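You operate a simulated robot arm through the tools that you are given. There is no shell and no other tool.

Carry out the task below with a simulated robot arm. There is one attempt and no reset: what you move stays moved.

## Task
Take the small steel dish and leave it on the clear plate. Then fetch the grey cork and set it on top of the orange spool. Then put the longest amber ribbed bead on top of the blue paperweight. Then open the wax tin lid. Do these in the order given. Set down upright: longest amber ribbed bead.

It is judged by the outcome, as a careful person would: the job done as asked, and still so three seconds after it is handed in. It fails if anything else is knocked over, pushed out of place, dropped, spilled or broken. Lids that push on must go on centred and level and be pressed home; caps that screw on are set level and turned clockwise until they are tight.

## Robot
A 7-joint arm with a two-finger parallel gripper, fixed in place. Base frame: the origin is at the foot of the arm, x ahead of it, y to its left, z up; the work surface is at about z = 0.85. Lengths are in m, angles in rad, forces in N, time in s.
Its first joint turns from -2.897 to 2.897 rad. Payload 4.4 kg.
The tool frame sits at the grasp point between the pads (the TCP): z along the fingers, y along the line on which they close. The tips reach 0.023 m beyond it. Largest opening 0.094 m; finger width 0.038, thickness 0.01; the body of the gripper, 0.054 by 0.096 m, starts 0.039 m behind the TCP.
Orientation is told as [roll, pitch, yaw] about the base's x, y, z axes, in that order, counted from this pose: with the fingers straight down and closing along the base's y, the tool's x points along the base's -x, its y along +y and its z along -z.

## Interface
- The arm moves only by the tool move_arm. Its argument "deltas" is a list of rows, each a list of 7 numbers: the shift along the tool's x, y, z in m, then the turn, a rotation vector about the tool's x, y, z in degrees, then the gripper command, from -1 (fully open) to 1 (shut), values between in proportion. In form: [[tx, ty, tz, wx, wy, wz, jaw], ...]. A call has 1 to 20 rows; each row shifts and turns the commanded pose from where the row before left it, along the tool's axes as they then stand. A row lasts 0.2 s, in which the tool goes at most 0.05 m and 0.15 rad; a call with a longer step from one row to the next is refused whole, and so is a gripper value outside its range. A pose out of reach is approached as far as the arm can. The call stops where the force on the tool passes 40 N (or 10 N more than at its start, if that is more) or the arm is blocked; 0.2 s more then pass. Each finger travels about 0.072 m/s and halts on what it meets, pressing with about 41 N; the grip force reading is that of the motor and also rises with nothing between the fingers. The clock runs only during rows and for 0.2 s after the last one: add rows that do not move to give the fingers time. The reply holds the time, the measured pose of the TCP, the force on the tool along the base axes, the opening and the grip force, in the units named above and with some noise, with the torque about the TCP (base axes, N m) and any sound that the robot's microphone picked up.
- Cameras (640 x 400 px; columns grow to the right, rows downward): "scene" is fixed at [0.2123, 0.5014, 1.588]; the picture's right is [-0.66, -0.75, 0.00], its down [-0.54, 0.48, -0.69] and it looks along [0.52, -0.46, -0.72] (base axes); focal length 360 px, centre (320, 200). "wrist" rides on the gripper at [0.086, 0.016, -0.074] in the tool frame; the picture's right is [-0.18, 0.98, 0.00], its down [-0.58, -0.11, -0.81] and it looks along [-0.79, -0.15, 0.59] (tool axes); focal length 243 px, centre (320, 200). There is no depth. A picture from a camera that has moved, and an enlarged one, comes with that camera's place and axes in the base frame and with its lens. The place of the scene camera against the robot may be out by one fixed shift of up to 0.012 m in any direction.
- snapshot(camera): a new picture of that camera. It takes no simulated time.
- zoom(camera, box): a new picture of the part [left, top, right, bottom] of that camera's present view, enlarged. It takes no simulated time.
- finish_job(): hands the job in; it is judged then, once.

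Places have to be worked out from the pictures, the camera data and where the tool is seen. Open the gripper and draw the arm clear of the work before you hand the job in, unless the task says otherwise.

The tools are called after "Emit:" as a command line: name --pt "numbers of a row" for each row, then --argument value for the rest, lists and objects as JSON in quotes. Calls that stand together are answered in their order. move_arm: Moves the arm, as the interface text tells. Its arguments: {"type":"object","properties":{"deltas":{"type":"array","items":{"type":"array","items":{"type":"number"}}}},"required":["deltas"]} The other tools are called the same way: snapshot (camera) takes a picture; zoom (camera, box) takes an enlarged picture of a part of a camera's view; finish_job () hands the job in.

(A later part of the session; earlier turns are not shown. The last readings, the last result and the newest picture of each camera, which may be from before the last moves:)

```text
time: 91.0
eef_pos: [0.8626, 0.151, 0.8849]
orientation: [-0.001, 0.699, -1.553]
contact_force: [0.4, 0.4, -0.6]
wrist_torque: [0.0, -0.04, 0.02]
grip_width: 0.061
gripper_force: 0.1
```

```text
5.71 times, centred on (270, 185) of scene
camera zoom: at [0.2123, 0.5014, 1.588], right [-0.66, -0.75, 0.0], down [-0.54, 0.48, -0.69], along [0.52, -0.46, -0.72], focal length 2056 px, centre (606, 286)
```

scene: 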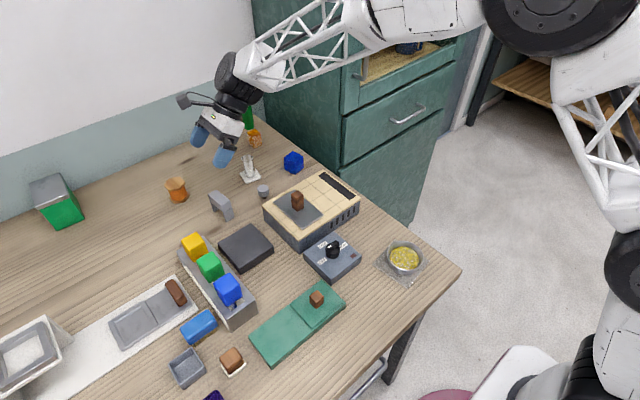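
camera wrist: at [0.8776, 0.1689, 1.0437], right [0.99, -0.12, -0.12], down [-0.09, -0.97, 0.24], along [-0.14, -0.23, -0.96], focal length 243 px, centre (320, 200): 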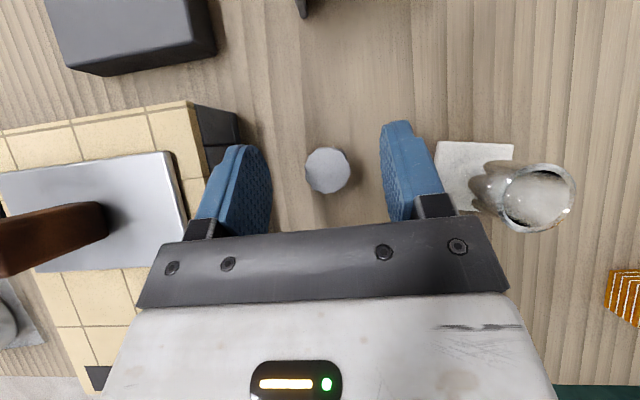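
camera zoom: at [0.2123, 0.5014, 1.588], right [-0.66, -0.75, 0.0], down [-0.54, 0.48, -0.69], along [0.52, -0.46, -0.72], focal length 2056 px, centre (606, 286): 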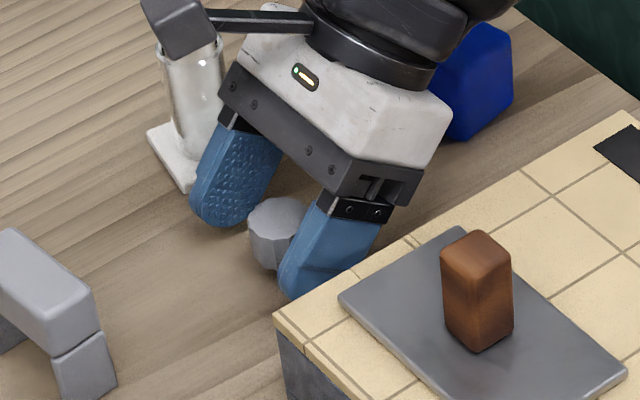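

Aligned. Closing on the cork.

Emit:
move_arm --pt "0 0 0 0 0 0 0.0" --pt "0 0 0 0 0 0 0.2" --pt "0 0 0 0 0 0 0.4" --pt "0 0 0 0 0 0 0.7" --pt "0 0 0 0 0 0 1" --pt "0 0 0 0 0 0 1"

Emit:
move_arm --pt "0.0013 0 -0.0015 0 0 0 1" --pt "0.0026 0 -0.003 0 0 0 1" --pt "0 0 0 0 0 0 1"

Emit:
zoom --camera "wrist" --box '[230, 100, 410, 230]'

Emit:
zoom --camera "scene" --box '[230, 150, 310, 220]'

```text
time: 92.4
eef_pos: [0.8613, 0.1509, 0.8866]
orientation: [-0.001, 0.699, -1.555]
contact_force: [0.7, -0.5, -0.1]
wrist_torque: [-0.01, -0.01, -0.01]
grip_width: 0.0278
gripper_force: 40.7
```

```text
time: 93.2
eef_pos: [0.8622, 0.1507, 0.8913]
orientation: [-0.002, 0.699, -1.554]
contact_force: [-0.6, -0.3, -0.9]
wrist_torque: [0.01, 0.03, 0.01]
grip_width: 0.0278
gripper_force: 41.5
```

```text
3.08 times, centred on (320, 165) of wrist
camera zoom: at [0.879, 0.1704, 1.0037], right [0.99, -0.12, -0.12], down [-0.09, -0.97, 0.24], along [-0.14, -0.23, -0.96], focal length 746 px, centre (320, 308)
```

zoom: 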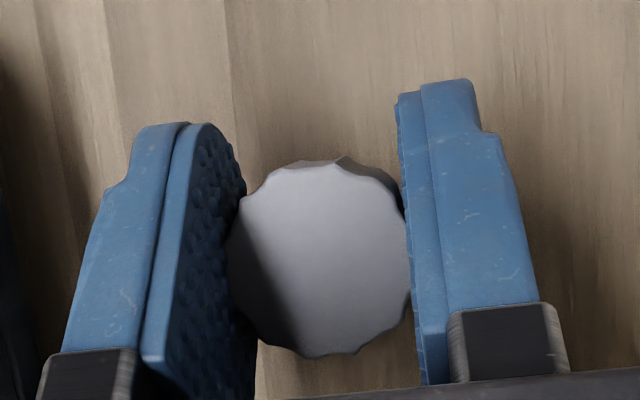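

```text
5.71 times, centred on (270, 185) of scene
camera zoom: at [0.2123, 0.5014, 1.588], right [-0.66, -0.75, 0.0], down [-0.54, 0.48, -0.69], along [0.52, -0.46, -0.72], focal length 2056 px, centre (606, 286)
```

zoom: 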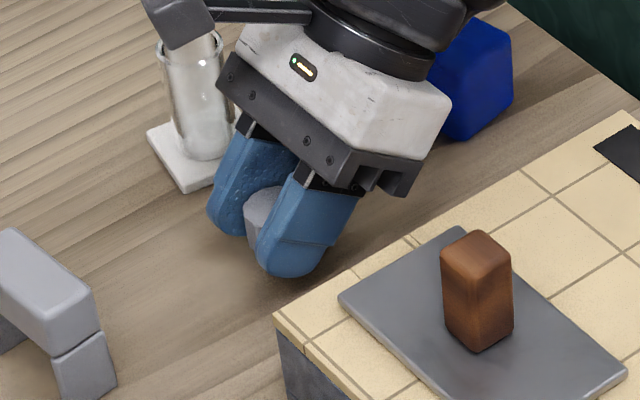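

The cork is gripped (width 0.028) and moves freely. I'll lift straight up.

Emit:
move_arm --pt "0.0064 0 -0.0077 0 0 0 1" --pt "0.0103 0 -0.01226 0 0 0 1" --pt "0.0129 0 -0.0153 0 0 0 1" --pt "0.0129 0 -0.0153 0 0 0 1" --pt "0.0129 0 -0.0153 0 0 0 1" --pt "0.0129 0 -0.0153 0 0 0 1" --pt "0 0 0 0 0 0 1"

Emit:
zoom --camera "wrist" --box '[230, 100, 410, 230]'

Emit:
zoom --camera "scene" --box '[210, 100, 310, 200]'

```text
time: 94.8
eef_pos: [0.8613, 0.1513, 0.998]
orientation: [0.001, 0.698, -1.554]
contact_force: [-0.1, -0.5, -0.7]
wrist_torque: [-0.01, -0.01, 0.0]
grip_width: 0.0275
gripper_force: 40.9
```

```text
3.08 times, centred on (320, 165) of wrist
camera zoom: at [0.8787, 0.1701, 1.1103], right [0.99, -0.12, -0.12], down [-0.09, -0.97, 0.24], along [-0.14, -0.23, -0.96], focal length 746 px, centre (320, 308)
```

zoom: 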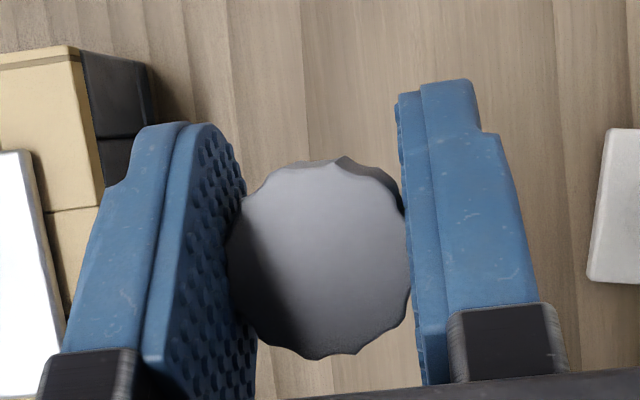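

```text
4.00 times, centred on (260, 150) of scene
camera zoom: at [0.2123, 0.5014, 1.588], right [-0.66, -0.75, 0.0], down [-0.54, 0.48, -0.69], along [0.52, -0.46, -0.72], focal length 1439 px, centre (560, 400)
```

zoom: 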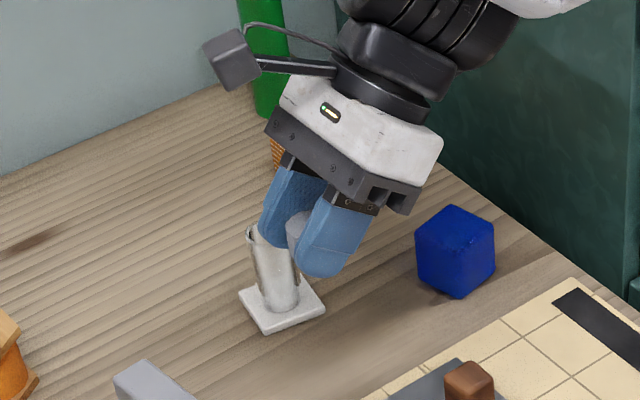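

The cork is secure. I'll swing about the vertical back to the outward heading (−161°) at this height.

Emit:
move_arm --pt "0 0 0 -5.14 0 6.13 1" --pt "0 0 0 -5.14 0 6.13 1" --pt "0 0 0 -5.14 0 6.13 1" --pt "0 0 0 -5.14 0 6.13 1" --pt "0 0 0 -5.14 0 6.13 1" --pt "0 0 0 -5.14 0 6.13 1" --pt "0 0 0 -5.14 0 6.13 1" --pt "0 0 0 -5.14 0 6.13 1" --pt "0 0 0 -5.14 0 6.13 1" --pt "0 0 0 0 0 0 1"

Emit:
snapshot --camera "scene"

Emit:
snapshot --camera "wrist"

```text
time: 97.0
eef_pos: [0.8619, 0.1516, 0.9973]
orientation: [0.0, 0.698, -2.81]
contact_force: [0.4, 1.2, -0.5]
wrist_torque: [0.0, 0.03, 0.01]
grip_width: 0.0278
gripper_force: 40.8
```

```text
taken
```

scene: 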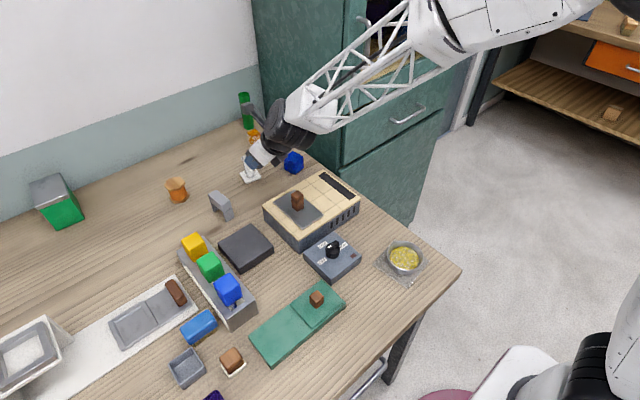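

```text
taken
camera wrist: at [0.8857, 0.1421, 1.1099], right [0.19, -0.98, -0.12], down [-0.95, -0.21, 0.24], along [-0.26, 0.07, -0.96], focal length 243 px, centre (320, 200)
```

wrist: 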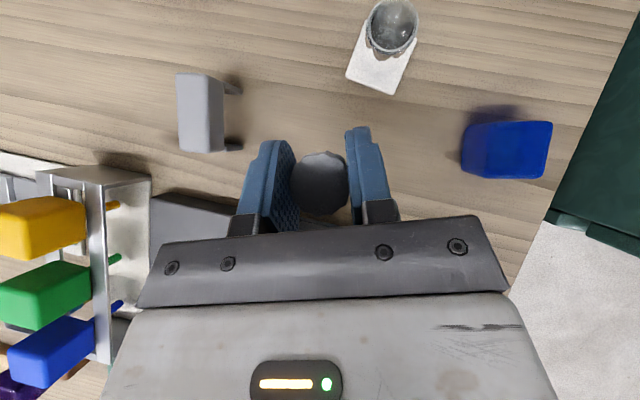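

Emit:
move_arm --pt "0.0215 -0.0209 0.0212 0 0 0 1" --pt "0.0215 -0.0209 0.0212 0 0 0 1" --pt "0.0215 -0.0209 0.0212 0 0 0 1" --pt "0.0215 -0.0209 0.0212 0 0 0 1" --pt "0.0215 -0.0209 0.0212 0 0 0 1" --pt "0 0 0 0 0 0 1"

Emit:
move_arm --pt "0.0089 -0.0033 0.0205 0 0 0 1" --pt "0.0089 -0.0033 0.0205 0 0 0 1" --pt "0.0089 -0.0033 0.0205 0 0 0 1" --pt "0 0 0 0 0 0 1"

Emit:
snapshot --camera "wrist"

Emit:
zoom --camera "scene" --box '[130, 130, 230, 220]'

```text
time: 98.4
eef_pos: [0.9707, 0.3003, 0.9849]
orientation: [0.001, 0.699, -2.81]
contact_force: [0.6, 0.0, -0.3]
wrist_torque: [0.02, 0.01, 0.0]
grip_width: 0.0276
gripper_force: 40.8
```

```text
time: 99.4
eef_pos: [1.0239, 0.3284, 0.9556]
orientation: [-0.008, 0.7, -2.808]
contact_force: [0.5, -0.2, 0.5]
wrist_torque: [-0.02, 0.0, -0.03]
grip_width: 0.0278
gripper_force: 40.6
```

```text
taken
camera wrist: at [1.048, 0.3184, 1.0676], right [0.19, -0.97, -0.12], down [-0.94, -0.22, 0.24], along [-0.26, 0.07, -0.96], focal length 243 px, centre (320, 200)
```

wrist: 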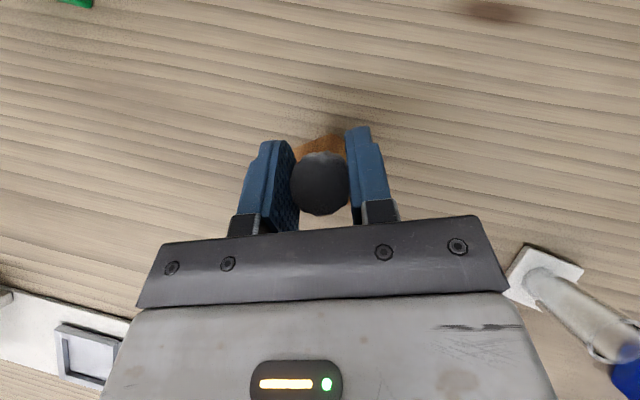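

```text
4.44 times, centred on (180, 175) of scene
camera zoom: at [0.2123, 0.5014, 1.588], right [-0.66, -0.75, 0.0], down [-0.54, 0.48, -0.69], along [0.52, -0.46, -0.72], focal length 1599 px, centre (942, 311)
```

zoom: 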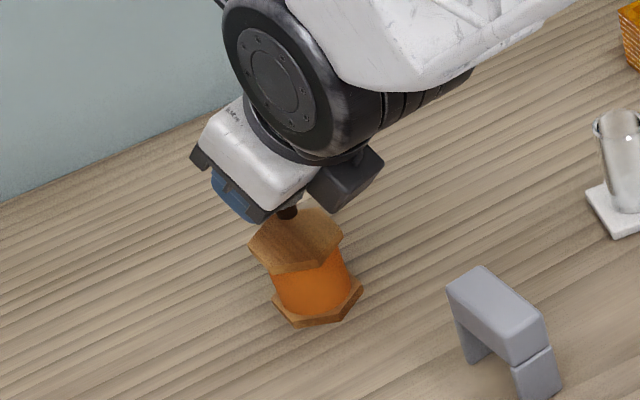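

Emit:
zoom --camera "scene" --box '[155, 160, 205, 210]'

Emit:
zoom --camera "wrist" --box '[250, 110, 400, 230]'

```text
8.00 times, centred on (180, 185) of scene
camera zoom: at [0.2123, 0.5014, 1.588], right [-0.66, -0.75, 0.0], down [-0.54, 0.48, -0.69], along [0.52, -0.46, -0.72], focal length 2878 px, centre (1440, 320)
```

zoom: 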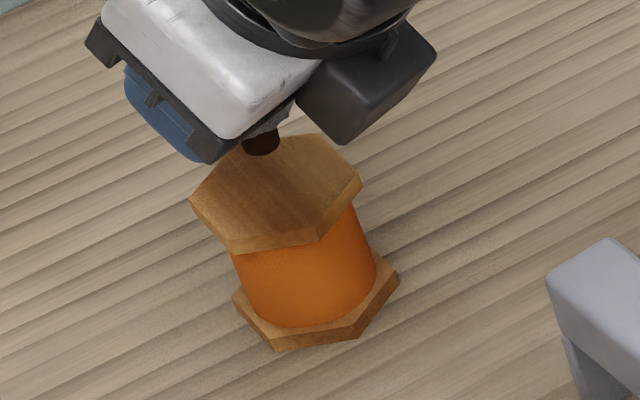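

```text
3.33 times, centred on (325, 170) of wrist
camera zoom: at [1.048, 0.3184, 1.0676], right [0.19, -0.97, -0.12], down [-0.94, -0.22, 0.24], along [-0.26, 0.07, -0.96], focal length 809 px, centre (303, 300)
```

zoom: 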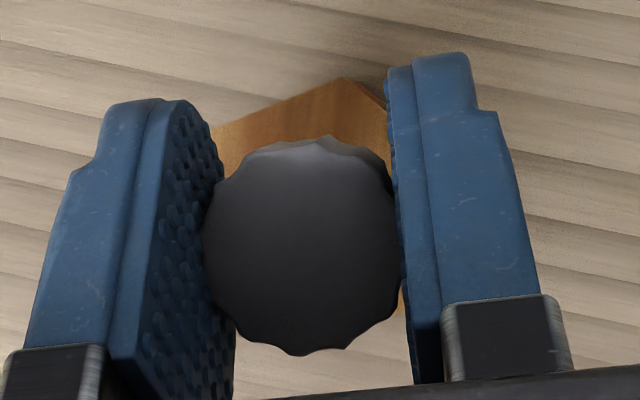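

Cork axis at (1.025, 0.328) vs spool centre at (1.0235, 0.329): well aligned. I'll lower gently in small steps.

Emit:
move_arm --pt "-0.0026 0 0.0031 0 0 0 1" --pt "-0.0026 0 0.0031 0 0 0 1" --pt "-0.0013 0 0.0015 0 0 0 1" --pt "0 0 0 0 0 0 1"

Emit:
zoom --camera "scene" --box '[155, 160, 205, 210]'

```text
time: 100.4
eef_pos: [1.0248, 0.3281, 0.9455]
orientation: [-0.006, 0.701, -2.809]
contact_force: [0.1, 0.7, -0.5]
wrist_torque: [0.0, -0.01, 0.02]
grip_width: 0.0276
gripper_force: 40.4
```

```text
8.00 times, centred on (180, 185) of scene
camera zoom: at [0.2123, 0.5014, 1.588], right [-0.66, -0.75, 0.0], down [-0.54, 0.48, -0.69], along [0.52, -0.46, -0.72], focal length 2878 px, centre (1440, 320)
```

zoom: 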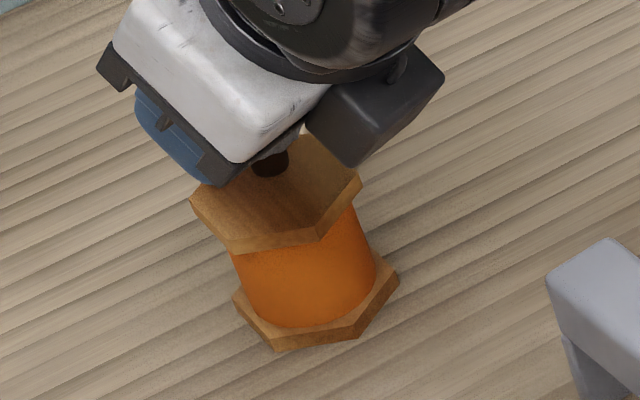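

Emit:
move_arm --pt "-0.0013 0 0.0015 0 0 0 1" --pt "-0.0013 0 0.0015 0 0 0 1" --pt "0 0 0 0 0 0 1"

Emit:
move_arm --pt "-0.001 0 0.0012 0 0 0 1" --pt "0 0 0 0 0 0 1"

Emit:
move_arm --pt "-0.001 0 0.0012 0 0 0 1" --pt "0 0 0 0 0 0 1"

Emit:
zoom --camera "scene" --box '[155, 160, 205, 210]'

```text
time: 101.2
eef_pos: [1.0242, 0.3283, 0.9418]
orientation: [-0.009, 0.7, -2.811]
contact_force: [-0.1, -0.5, -0.5]
wrist_torque: [0.01, 0.0, 0.01]
grip_width: 0.0275
gripper_force: 41.2
```

```text
time: 101.8
eef_pos: [1.0231, 0.3289, 0.9403]
orientation: [-0.005, 0.701, -2.807]
contact_force: [-0.1, 0.2, 2.3]
wrist_torque: [0.04, 0.0, 0.0]
grip_width: 0.0278
gripper_force: 41.3
```

```text
time: 102.4
eef_pos: [1.024, 0.3278, 0.9388]
orientation: [-0.005, 0.702, -2.81]
contact_force: [0.1, 0.9, 14.8]
wrist_torque: [0.0, 0.03, 0.01]
grip_width: 0.0276
gripper_force: 41.2
```

```text
8.00 times, centred on (180, 185) of scene
camera zoom: at [0.2123, 0.5014, 1.588], right [-0.66, -0.75, 0.0], down [-0.54, 0.48, -0.69], along [0.52, -0.46, -0.72], focal length 2878 px, centre (1440, 320)
```

zoom: 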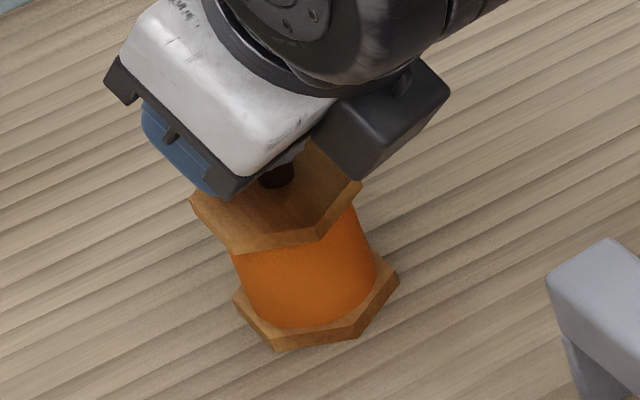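

Contact made (~15 N). I'll ease up slightly and open slowly.

Emit:
move_arm --pt "0.0006 0 -0.0008 0 0 0 1" --pt "0 0 0 0 0 0 1"

Emit:
move_arm --pt "0 0 0 0 0 0 0.38" --pt "0 0 0 0 0 0 0.34" --pt "0 0 0 0 0 0 0.28" --pt "0 0 0 0 0 0 0.2" --pt "0 0 0 0 0 0 0.1" --pt "0 0 0 0 0 0 0.0" --pt "0 0 0 0 0 0 -0.1" --pt "0 0 0 0 0 0 -0.1"

Emit:
zoom --camera "wrist" --box '[240, 100, 400, 230]'

Emit:
zoom --camera "scene" --box '[155, 160, 205, 210]'

```text
time: 103.0
eef_pos: [1.0228, 0.3272, 0.9388]
orientation: [-0.006, 0.701, -2.809]
contact_force: [0.5, 0.3, 14.5]
wrist_torque: [0.05, -0.03, 0.0]
grip_width: 0.0276
gripper_force: 41.0
```

```text
time: 104.8
eef_pos: [1.0242, 0.327, 0.9375]
orientation: [-0.004, 0.7, -2.808]
contact_force: [0.9, -0.3, -0.1]
wrist_torque: [0.01, -0.04, 0.03]
grip_width: 0.0516
gripper_force: 0.0
```

```text
3.08 times, centred on (320, 165) of wrist
camera zoom: at [1.0473, 0.3179, 1.0515], right [0.19, -0.97, -0.12], down [-0.95, -0.22, 0.24], along [-0.26, 0.07, -0.96], focal length 746 px, centre (320, 308)
```

zoom: 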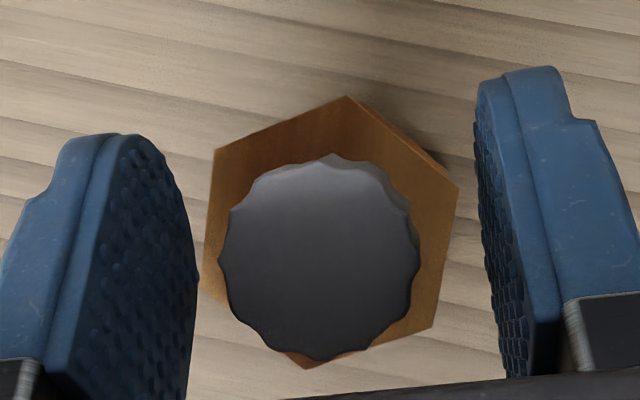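

```text
8.00 times, centred on (180, 185) of scene
camera zoom: at [0.2123, 0.5014, 1.588], right [-0.66, -0.75, 0.0], down [-0.54, 0.48, -0.69], along [0.52, -0.46, -0.72], focal length 2878 px, centre (1440, 320)
```

zoom: 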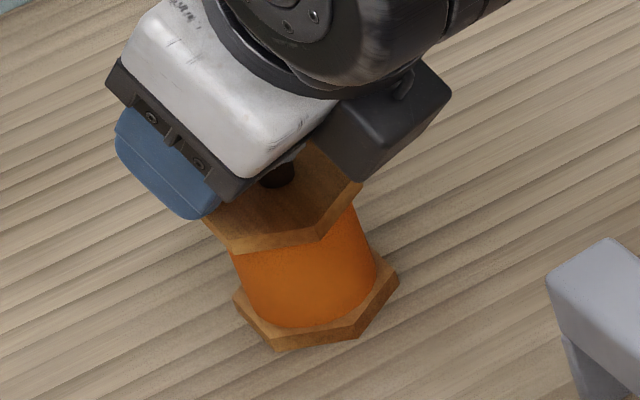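

The cork stands on the spool. I'll retreat backward along the finger direction.

Emit:
move_arm --pt "0 0 0 0 0 0 -0.3" --pt "0 0 -0.006 0 0 0 -0.3" --pt "0 0 -0.015 0 0 0 -0.3" --pt "0 0 -0.03 0 0 0 -0.3" --pt "0 0 -0.04 0 0 0 -0.3" --pt "0 0 -0.04 0 0 0 -0.3" --pt "0 0 0 0 0 0 -0.3"

Emit:
snapshot --camera "wrist"

Emit:
zoom --camera "scene" --box '[140, 140, 220, 220]'

```text
time: 106.4
eef_pos: [0.9435, 0.2989, 1.0387]
orientation: [-0.009, 0.698, -2.809]
contact_force: [0.6, 0.0, 0.5]
wrist_torque: [0.01, 0.02, 0.05]
grip_width: 0.0609
gripper_force: 0.1
```

```text
taken
camera wrist: at [0.9675, 0.2897, 1.1519], right [0.19, -0.97, -0.13], down [-0.94, -0.22, 0.24], along [-0.26, 0.07, -0.96], focal length 243 px, centre (320, 200)
```

wrist: 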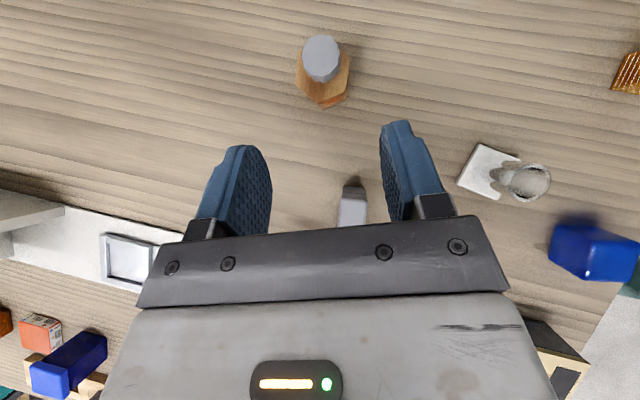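

```text
5.00 times, centred on (180, 180) of scene
camera zoom: at [0.2123, 0.5014, 1.588], right [-0.66, -0.75, 0.0], down [-0.54, 0.48, -0.69], along [0.52, -0.46, -0.72], focal length 1799 px, centre (1020, 300)
```

zoom: 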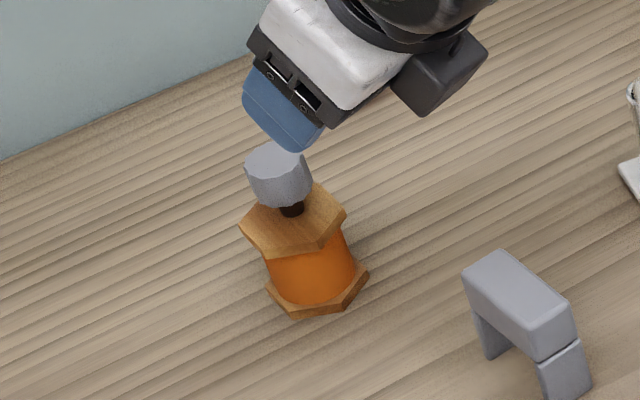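

Step 2 is done: the cork is upright and centred on the spool. Next is the amber bead at about (1.08, 0.028). I'll rotate to head straight along +x and move to a hover short of the bead.

Emit:
move_arm --pt "0 0 0 -4.08 0 4.87 -0.3" --pt "0 0 0 -4.08 0 4.87 -0.3" --pt "0 0 0 -4.08 0 4.87 -0.3" --pt "0.0052 0.0448 0.0084 0 0 0 -0.3" --pt "0.0052 0.0448 0.0084 0 0 0 -0.3" --pt "0.0052 0.0448 0.0084 0 0 0 -0.3" --pt "0.0052 0.0448 0.0084 0 0 0 -0.3" --pt "0.0052 0.0448 0.0084 0 0 0 -0.3" --pt "0.0052 0.0448 0.0084 0 0 0 -0.3" --pt "0 0 0 0 0 0 -0.3"

Emit:
snapshot --camera "wrist"

Emit:
snapshot --camera "scene"

```text
time: 108.6
eef_pos: [1.084, 0.0704, 1.0177]
orientation: [-0.057, 0.751, -2.869]
contact_force: [0.1, 0.2, -0.4]
wrist_torque: [0.0, -0.02, 0.01]
grip_width: 0.0612
gripper_force: 0.1
out of reach, approached as far as the arm can: row 1, 2, 3
```

```text
taken
camera wrist: at [1.1036, 0.055, 1.1313], right [0.17, -0.97, -0.17], down [-0.96, -0.2, 0.2], along [-0.23, 0.13, -0.97], focal length 243 px, centre (320, 200)
```

wrist: 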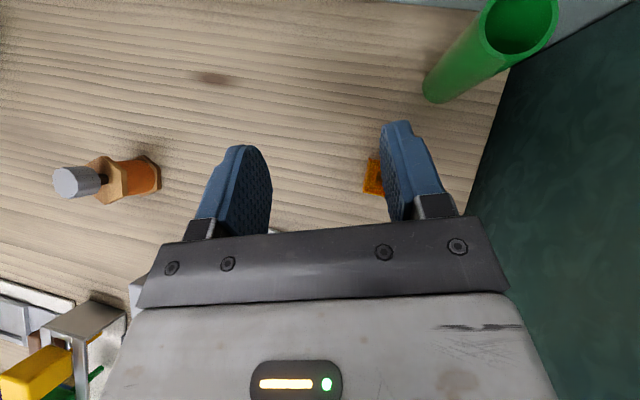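

```text
taken
```

scene: 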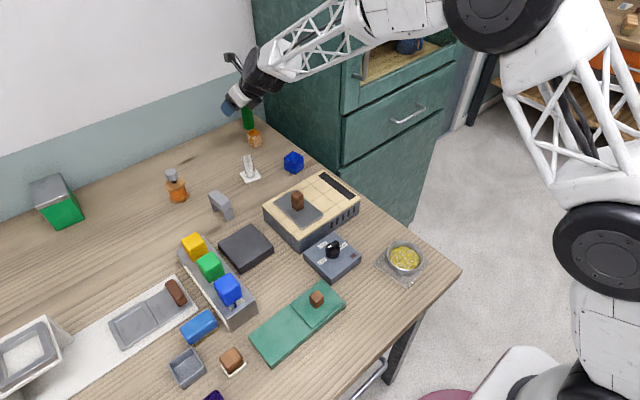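

The yaw hit a joint limit at the previous azimuth, so orientation drifted slightly, but nothing was touched. Here there is more freedom: I'll back off to a hover short of the bead, then restore roll/pitch and finish the yaw.

Emit:
move_arm --pt "-0.0278 0.0067 -0.009 0 0 0 -0.3" --pt "-0.0278 0.0067 -0.009 0 0 0 -0.3" --pt "-0.0278 0.0067 -0.009 0 0 0 -0.3" --pt "0 0 0 -3.27 -3.04 0 -0.3" --pt "0 0 0 0 0 0 -0.3"

Emit:
move_arm --pt "0 0 0 -4.37 0 5.21 -0.3" --pt "0 0 0 -4.37 0 5.21 -0.3" --pt "0 0 0 0 0 0 -0.3"

Emit:
snapshot --camera "wrist"

```text
time: 109.8
eef_pos: [1.0145, 0.0301, 0.9796]
orientation: [0.0, 0.695, -2.869]
contact_force: [-0.1, 0.7, 0.4]
wrist_torque: [0.03, 0.02, 0.0]
grip_width: 0.0609
gripper_force: 0.0
```

```text
time: 110.6
eef_pos: [1.0105, 0.0282, 0.974]
orientation: [-0.009, 0.698, -3.103]
contact_force: [-0.3, 0.9, -0.3]
wrist_torque: [-0.01, -0.01, 0.02]
grip_width: 0.0612
gripper_force: 0.1
out of reach, approached as far as the arm can: row 2
```

```text
taken
camera wrist: at [1.031, 0.0123, 1.0881], right [-0.1, -0.99, -0.13], down [-0.97, 0.06, 0.24], along [-0.23, 0.14, -0.96], focal length 243 px, centre (320, 200)
```

wrist: 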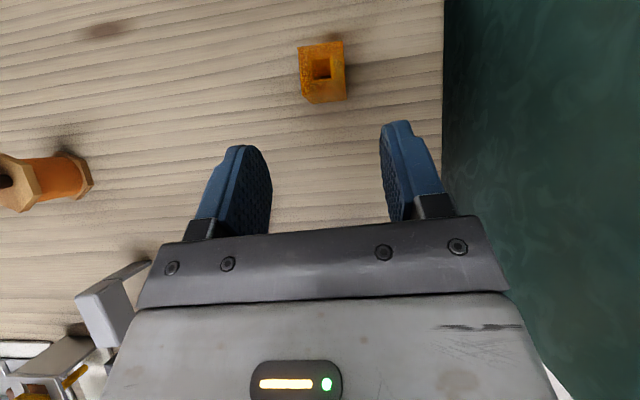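

Emit:
zoom --camera "wrist" --box '[280, 20, 370, 120]'

Emit:
zoom --camera "scene" --box '[210, 80, 310, 180]'

```text
4.00 times, centred on (325, 70) of wrist
camera zoom: at [1.031, 0.0123, 1.0881], right [-0.1, -0.99, -0.13], down [-0.97, 0.06, 0.24], along [-0.23, 0.14, -0.96], focal length 970 px, centre (300, 720)
```

zoom: 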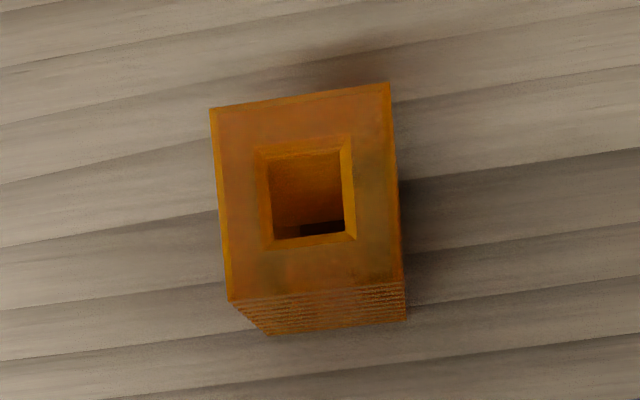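

```text
4.00 times, centred on (260, 130) of scene
camera zoom: at [0.2123, 0.5014, 1.588], right [-0.66, -0.75, 0.0], down [-0.54, 0.48, -0.69], along [0.52, -0.46, -0.72], focal length 1439 px, centre (560, 480)
```

zoom: 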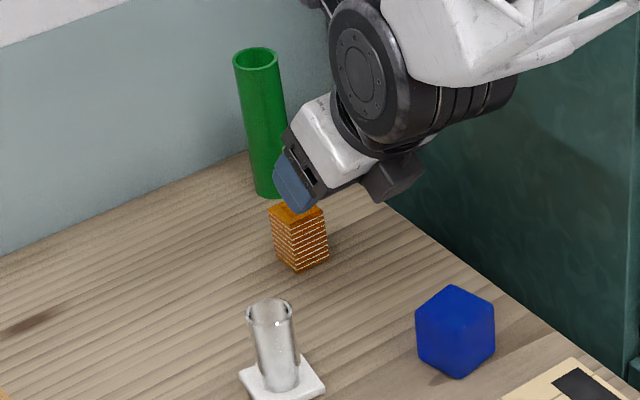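

The bead's top face spans x 1.066–1.0985, y 0.014–0.046, aligned with the axes, centred at (1.082, 0.030). I'll approach along the finger direction to a pre-grasp.

Emit:
move_arm --pt "-0.001 0.0004 0.022 0 0 0 -0.3" --pt "-0.001 0.0003 0.022 0 0 0 -0.3" --pt "-0.001 0.0002 0.021 0 0 0 -0.3" --pt "0 0 0 0 0 0 -0.3"

Emit:
snapshot --camera "wrist"

Emit:
zoom --camera "wrist" --box '[230, 60, 430, 230]'

Emit:
zoom --camera "scene" --box '[210, 80, 310, 180]'

```text
time: 111.6
eef_pos: [1.0511, 0.0291, 0.9243]
orientation: [-0.007, 0.7, -3.103]
contact_force: [-0.3, -0.5, -0.5]
wrist_torque: [0.0, 0.0, 0.02]
grip_width: 0.0611
gripper_force: 0.1
```

```text
taken
camera wrist: at [1.0715, 0.0133, 1.0368], right [-0.1, -0.99, -0.12], down [-0.97, 0.07, 0.24], along [-0.23, 0.14, -0.96], focal length 243 px, centre (320, 200)
```

wrist: 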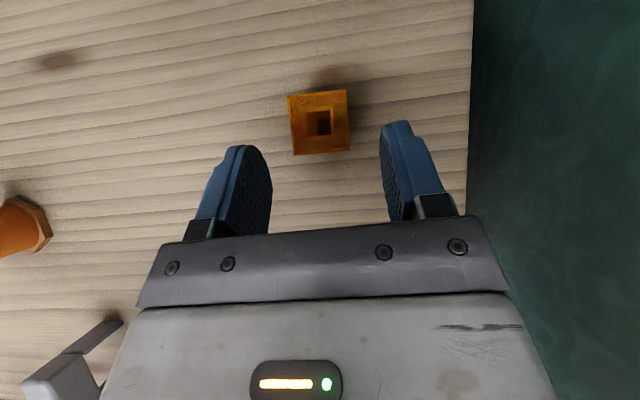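

```text
2.35 times, centred on (330, 145) of wrist
camera zoom: at [1.0715, 0.0133, 1.0368], right [-0.1, -0.99, -0.12], down [-0.97, 0.07, 0.24], along [-0.23, 0.14, -0.96], focal length 571 px, centre (296, 329)
```

zoom: 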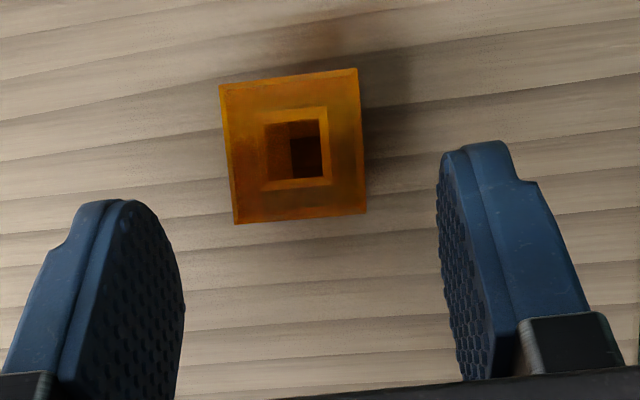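

```text
4.00 times, centred on (260, 130) of scene
camera zoom: at [0.2123, 0.5014, 1.588], right [-0.66, -0.75, 0.0], down [-0.54, 0.48, -0.69], along [0.52, -0.46, -0.72], focal length 1439 px, centre (560, 480)
```

zoom: 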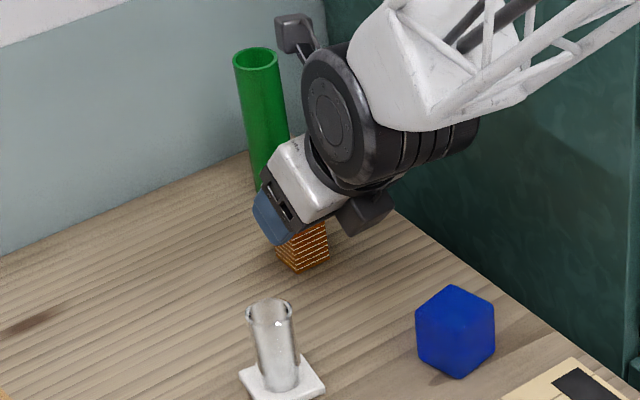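

Emit:
move_arm --pt "-0.0005 0.0002 0.0126 0 0 0 -0.3" --pt "-0.0005 0.0001 0.0126 0 0 0 -0.3" --pt "-0.0005 0.0001 0.0126 0 0 0 -0.3" --pt "-0.0004 0.0001 0.0115 0 0 0 -0.3" --pt "0 0 0 0 0 0 -0.3"

Emit:
zoom --camera "wrist" --box '[230, 80, 430, 240]'

Emit:
zoom --camera "scene" --box '[220, 90, 300, 170]'

```text
time: 112.8
eef_pos: [1.0819, 0.029, 0.8854]
orientation: [-0.005, 0.698, -3.106]
contact_force: [0.0, 0.2, -0.5]
wrist_torque: [-0.01, 0.02, 0.01]
grip_width: 0.0611
gripper_force: 0.0
```

```text
2.50 times, centred on (330, 160) of wrist
camera zoom: at [1.1011, 0.014, 0.9974], right [-0.1, -0.99, -0.12], down [-0.97, 0.07, 0.24], along [-0.23, 0.14, -0.96], focal length 606 px, centre (295, 300)
```

zoom: 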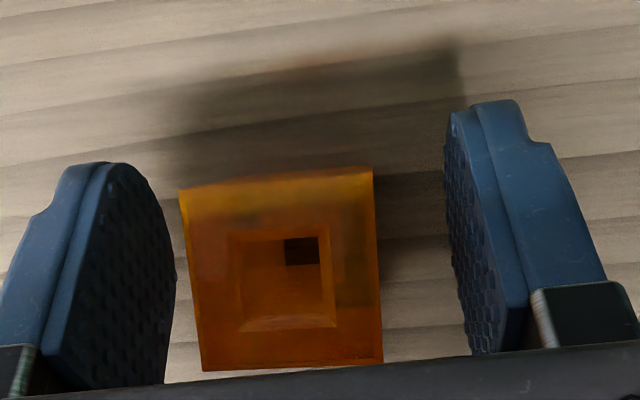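

```text
5.00 times, centred on (260, 130) of scene
camera zoom: at [0.2123, 0.5014, 1.588], right [-0.66, -0.75, 0.0], down [-0.54, 0.48, -0.69], along [0.52, -0.46, -0.72], focal length 1799 px, centre (620, 550)
```

zoom: 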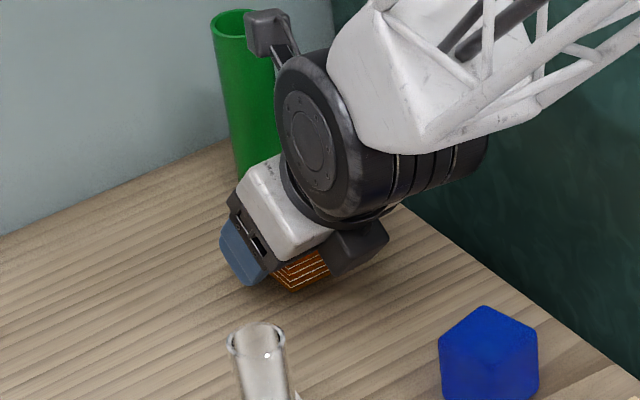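

Emit:
move_arm --pt "0 0 0 0 0 0 0.0" --pt "0 0 0 0 0 0 0.15" --pt "0 0 0 0 0 0 0.3" --pt "0 0 0 0 0 0 0.6" --pt "0 0 0 0 0 0 1" --pt "0 0 0 0 0 0 1"

Emit:
zoom --camera "wrist" --box '[230, 80, 430, 240]'

```text
time: 114.2
eef_pos: [1.0806, 0.0295, 0.8844]
orientation: [-0.006, 0.699, -3.106]
contact_force: [0.5, -0.5, 1.1]
wrist_torque: [-0.05, -0.07, -0.03]
grip_width: 0.0317
gripper_force: 41.0
```

```text
2.50 times, centred on (330, 160) of wrist
camera zoom: at [1.101, 0.0139, 0.9977], right [-0.1, -0.99, -0.12], down [-0.97, 0.07, 0.24], along [-0.23, 0.14, -0.96], focal length 606 px, centre (295, 300)
```

zoom: 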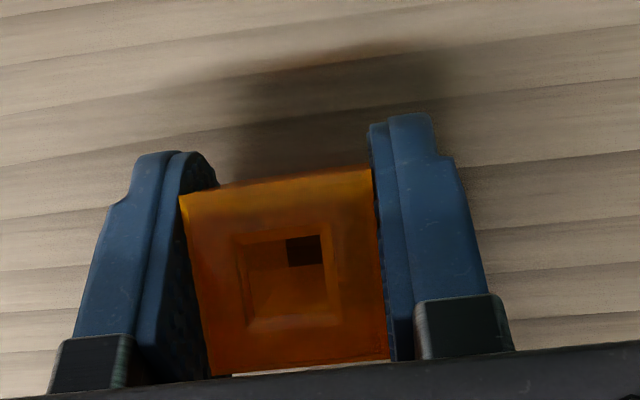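

Gripped at 0.0317. I'll lift a few mm straight up first, then retreat up and back.

Emit:
move_arm --pt "0.0013 0 -0.0015 0 0 0 1" --pt "0.0026 0 -0.0031 0 0 0 1" --pt "0 0 -0.008 0 0 0 1" --pt "0 0 -0.015 0 0 0 1" --pt "0 0 -0.02 0 0 0 1" --pt "0 0 -0.02 0 0 0 1" --pt "0 0 -0.02 0 0 0 1" --pt "0 0 -0.015 0 0 0 1" --pt "0 0 0 0 0 0 1"

Emit:
snapshot --camera "wrist"

Emit:
zoom --camera "wrist" --box '[230, 80, 430, 240]'

Emit:
zoom --camera "scene" --box '[200, 70, 330, 190]'

```text
time: 116.2
eef_pos: [1.019, 0.0262, 0.9675]
orientation: [-0.009, 0.697, -3.103]
contact_force: [0.8, 0.3, -0.2]
wrist_torque: [0.02, 0.01, 0.04]
grip_width: 0.0314
gripper_force: 40.6
```

```text
taken
camera wrist: at [1.0386, 0.011, 1.0792], right [-0.1, -0.99, -0.12], down [-0.97, 0.07, 0.24], along [-0.23, 0.14, -0.96], focal length 243 px, centre (320, 200)
```

wrist: 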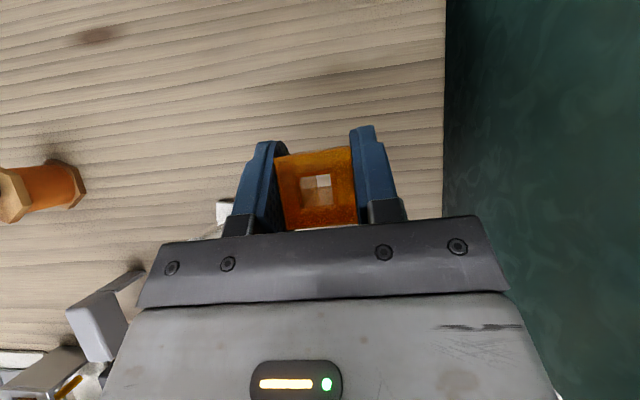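

```text
2.50 times, centred on (330, 160) of wrist
camera zoom: at [1.0386, 0.011, 1.0792], right [-0.1, -0.99, -0.12], down [-0.97, 0.07, 0.24], along [-0.23, 0.14, -0.96], focal length 606 px, centre (295, 300)
```

zoom: 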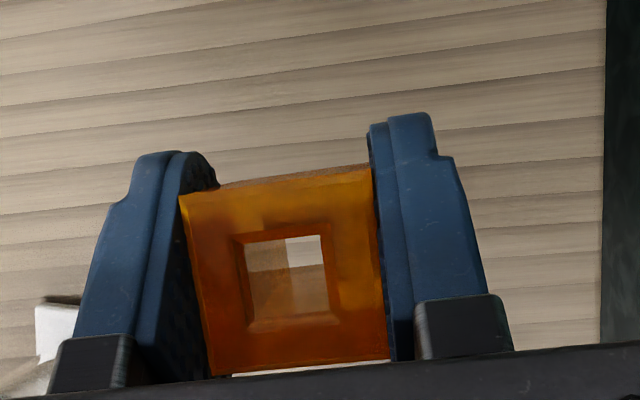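

```text
3.33 times, centred on (265, 130) of scene
camera zoom: at [0.2123, 0.5014, 1.588], right [-0.66, -0.75, 0.0], down [-0.54, 0.48, -0.69], along [0.52, -0.46, -0.72], focal length 1199 px, centre (503, 433)
```

zoom: 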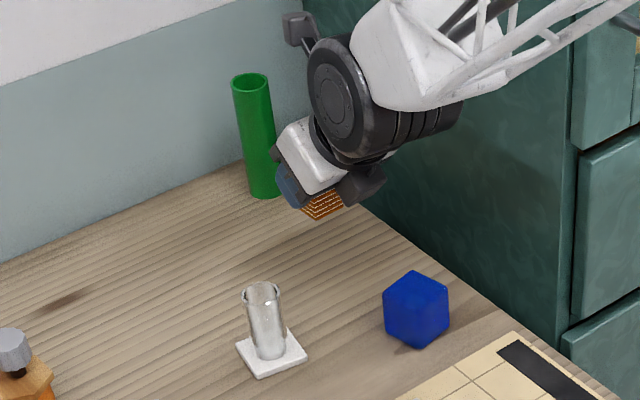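

The bead is up and stable. I'll move it to a hover above the blue paperweight and turn about 10° to align with its top.

Emit:
move_arm --pt "-0.0145 0.0035 -0.02 0 0 0 1" --pt "-0.0145 0.0035 -0.02 0 0 0 1" --pt "-0.0145 0.0035 -0.02 0 0 0 1" --pt "-0.0145 0.0035 -0.02 0 0 0 1" --pt "-0.0145 0.0035 -0.02 0 0 0 1" --pt "0 0 0 3.21 0 -3.83 1" --pt "0 0 0 3.21 0 -3.83 1" --pt "0 0 0 0 0 0 1"

Emit:
snapshot --camera "wrist"

Emit:
zoom --camera "scene" --box '[240, 100, 360, 200]'

```text
time: 118.0
eef_pos: [0.8988, 0.0037, 0.9975]
orientation: [0.0, 0.695, -2.929]
contact_force: [0.2, -0.1, -0.8]
wrist_torque: [0.03, 0.02, 0.01]
grip_width: 0.0317
gripper_force: 41.0
```

```text
taken
camera wrist: at [0.9217, -0.0063, 1.1093], right [0.07, -0.99, -0.12], down [-0.96, -0.1, 0.24], along [-0.25, 0.1, -0.96], focal length 243 px, centre (320, 200)
```

wrist: 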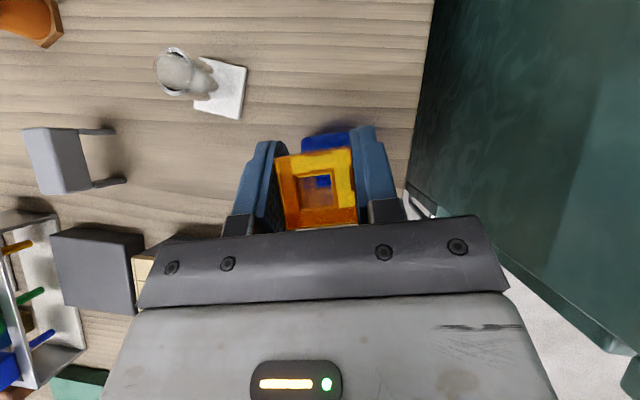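

```text
4.00 times, centred on (300, 150) of scene
camera zoom: at [0.2123, 0.5014, 1.588], right [-0.66, -0.75, 0.0], down [-0.54, 0.48, -0.69], along [0.52, -0.46, -0.72], focal length 1439 px, centre (400, 400)
```

zoom: 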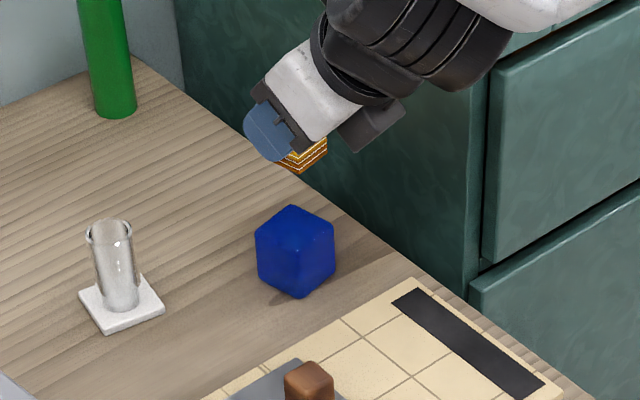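

Emit:
zoom --camera "wrist" --box '[260, 110, 380, 230]'

Emit:
zoom --camera "scene" --box '[270, 115, 330, 180]'

```text
3.33 times, centred on (320, 170) of wrist
camera zoom: at [0.9217, -0.0063, 1.1093], right [0.07, -0.99, -0.12], down [-0.96, -0.1, 0.24], along [-0.25, 0.1, -0.96], focal length 809 px, centre (320, 300)
```

zoom: 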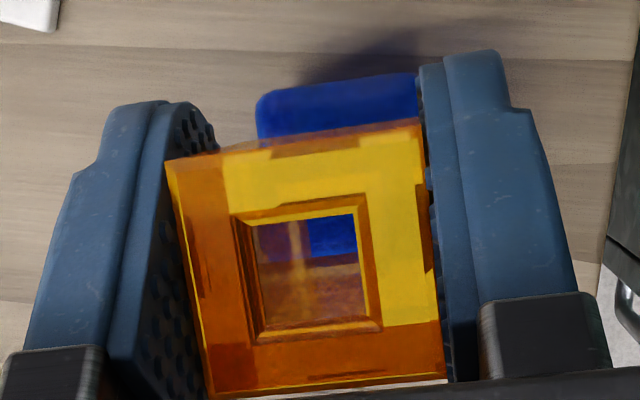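

```text
6.15 times, centred on (300, 148) of scene
camera zoom: at [0.2123, 0.5014, 1.588], right [-0.66, -0.75, 0.0], down [-0.54, 0.48, -0.69], along [0.52, -0.46, -0.72], focal length 2214 px, centre (443, 523)
```

zoom: 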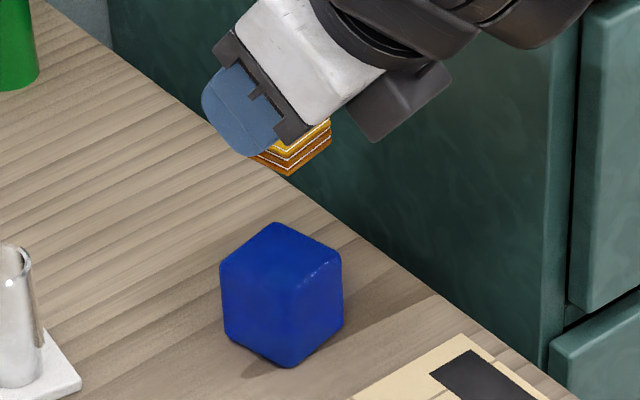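

The paperweight's far-left top corner is near (0.919, 0.036), giving a centre of about (0.9025, 0.009). I'll shift slightly and lower to about 16 mm above its top.

Emit:
move_arm --pt "-0.0096 -0.0015 0.0137 0 0 0 1" --pt "-0.0096 -0.0014 0.0137 0 0 0 1" --pt "-0.0097 -0.0014 0.0136 0 0 0 1" --pt "0 0 0 0 0 0 1"

Emit:
zoom --camera "wrist" --box '[260, 110, 380, 230]'

Emit:
zoom --camera "scene" --box '[270, 125, 320, 180]'

```text
time: 119.0
eef_pos: [0.9023, 0.0107, 0.9474]
orientation: [0.0, 0.697, -2.931]
contact_force: [0.3, 0.1, -1.6]
wrist_torque: [-0.01, 0.01, 0.04]
grip_width: 0.0313
gripper_force: 41.1
```

```text
3.33 times, centred on (320, 170) of wrist
camera zoom: at [0.9247, -0.001, 1.0597], right [0.07, -0.99, -0.12], down [-0.96, -0.09, 0.24], along [-0.25, 0.1, -0.96], focal length 809 px, centre (320, 300)
```

zoom: 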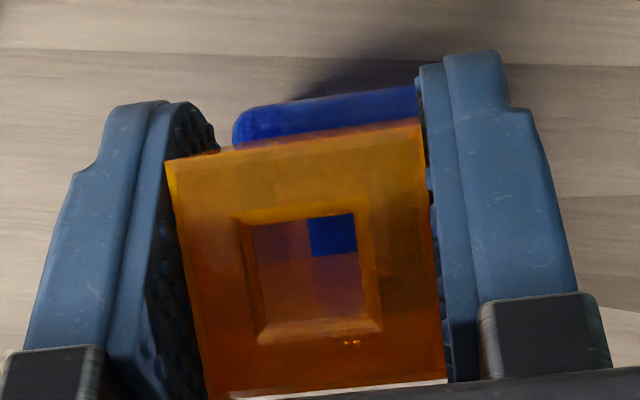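

```text
7.27 times, centred on (295, 152) of scene
camera zoom: at [0.2123, 0.5014, 1.588], right [-0.66, -0.75, 0.0], down [-0.54, 0.48, -0.69], along [0.52, -0.46, -0.72], focal length 2617 px, centre (502, 546)
```

zoom: 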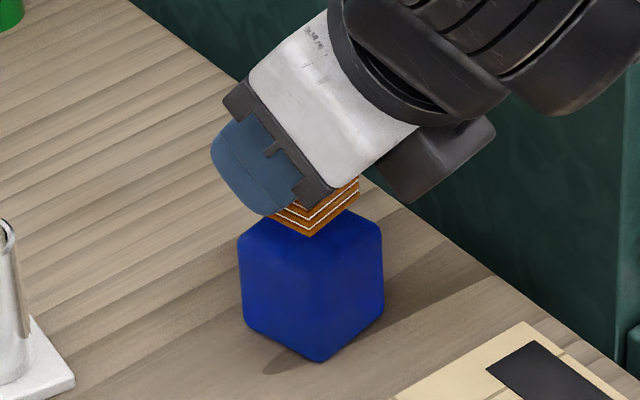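

Emit:
move_arm --pt "-0.0032 0 0.0038 0 0 0 1" --pt "-0.0032 0 0.0038 0 0 0 1" --pt "0 0 0 0 0 0 1"

Emit:
zoom --camera "scene" --box '[275, 135, 315, 175]'

Emit:
zoom --camera "wrist" --box '[260, 110, 380, 230]'

```text
time: 119.8
eef_pos: [0.9023, 0.0106, 0.9369]
orientation: [0.002, 0.696, -2.931]
contact_force: [0.5, -0.3, -1.0]
wrist_torque: [0.0, -0.01, 0.01]
grip_width: 0.0314
gripper_force: 41.0
```

```text
10.00 times, centred on (295, 155) of scene
camera zoom: at [0.2123, 0.5014, 1.588], right [-0.66, -0.75, 0.0], down [-0.54, 0.48, -0.69], along [0.52, -0.46, -0.72], focal length 3598 px, centre (570, 650)
```

zoom: 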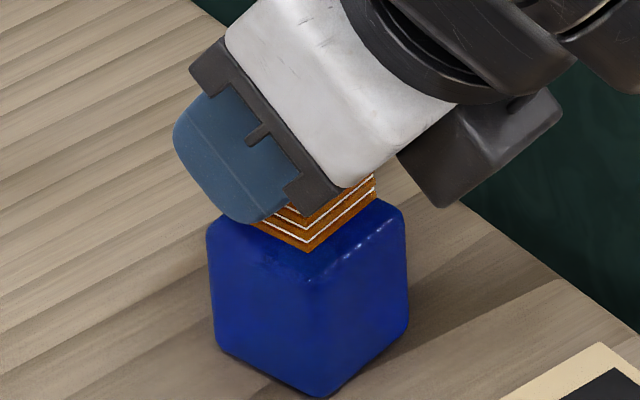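

```text
3.33 times, centred on (320, 170) of wrist
camera zoom: at [0.9247, -0.001, 1.0496], right [0.07, -0.99, -0.12], down [-0.96, -0.1, 0.24], along [-0.25, 0.1, -0.96], focal length 809 px, centre (320, 300)
```

zoom: 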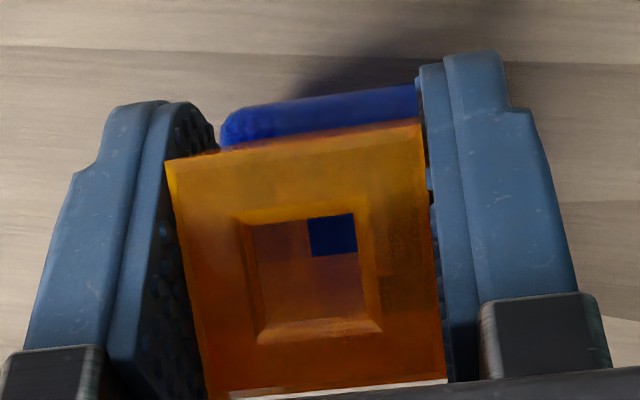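

Scene and wrist views agree that the bead is centred over the paperweight. I'll lower in small steps to contact.

Emit:
move_arm --pt "-0.0013 0 0.0015 0 0 0 1" --pt "-0.0006 0 0.0008 0 0 0 1" --pt "0 0 0 0 0 0 1"

Emit:
move_arm --pt "-0.0008 0 0.001 0 0 0 1" --pt "0 0 0 0 0 0 1"

Emit:
move_arm --pt "-0.0008 0 0.001 0 0 0 1" --pt "0 0 0 0 0 0 1"

```text
time: 120.6
eef_pos: [0.903, 0.0117, 0.9344]
orientation: [-0.001, 0.697, -2.929]
contact_force: [-0.6, 1.1, 9.3]
wrist_torque: [0.11, -0.09, 0.01]
grip_width: 0.0314
gripper_force: 41.0
```

```text
time: 121.2
eef_pos: [0.9017, 0.0105, 0.934]
orientation: [0.003, 0.699, -2.929]
contact_force: [-0.1, 3.1, 25.3]
wrist_torque: [0.31, -0.07, 0.0]
grip_width: 0.032
gripper_force: 40.8
```

```text
time: 121.8
eef_pos: [0.9015, 0.0108, 0.9313]
orientation: [0.001, 0.697, -2.931]
contact_force: [-1.2, -3.3, 23.4]
wrist_torque: [-0.03, 0.22, 0.05]
grip_width: 0.0315
gripper_force: 41.0
```

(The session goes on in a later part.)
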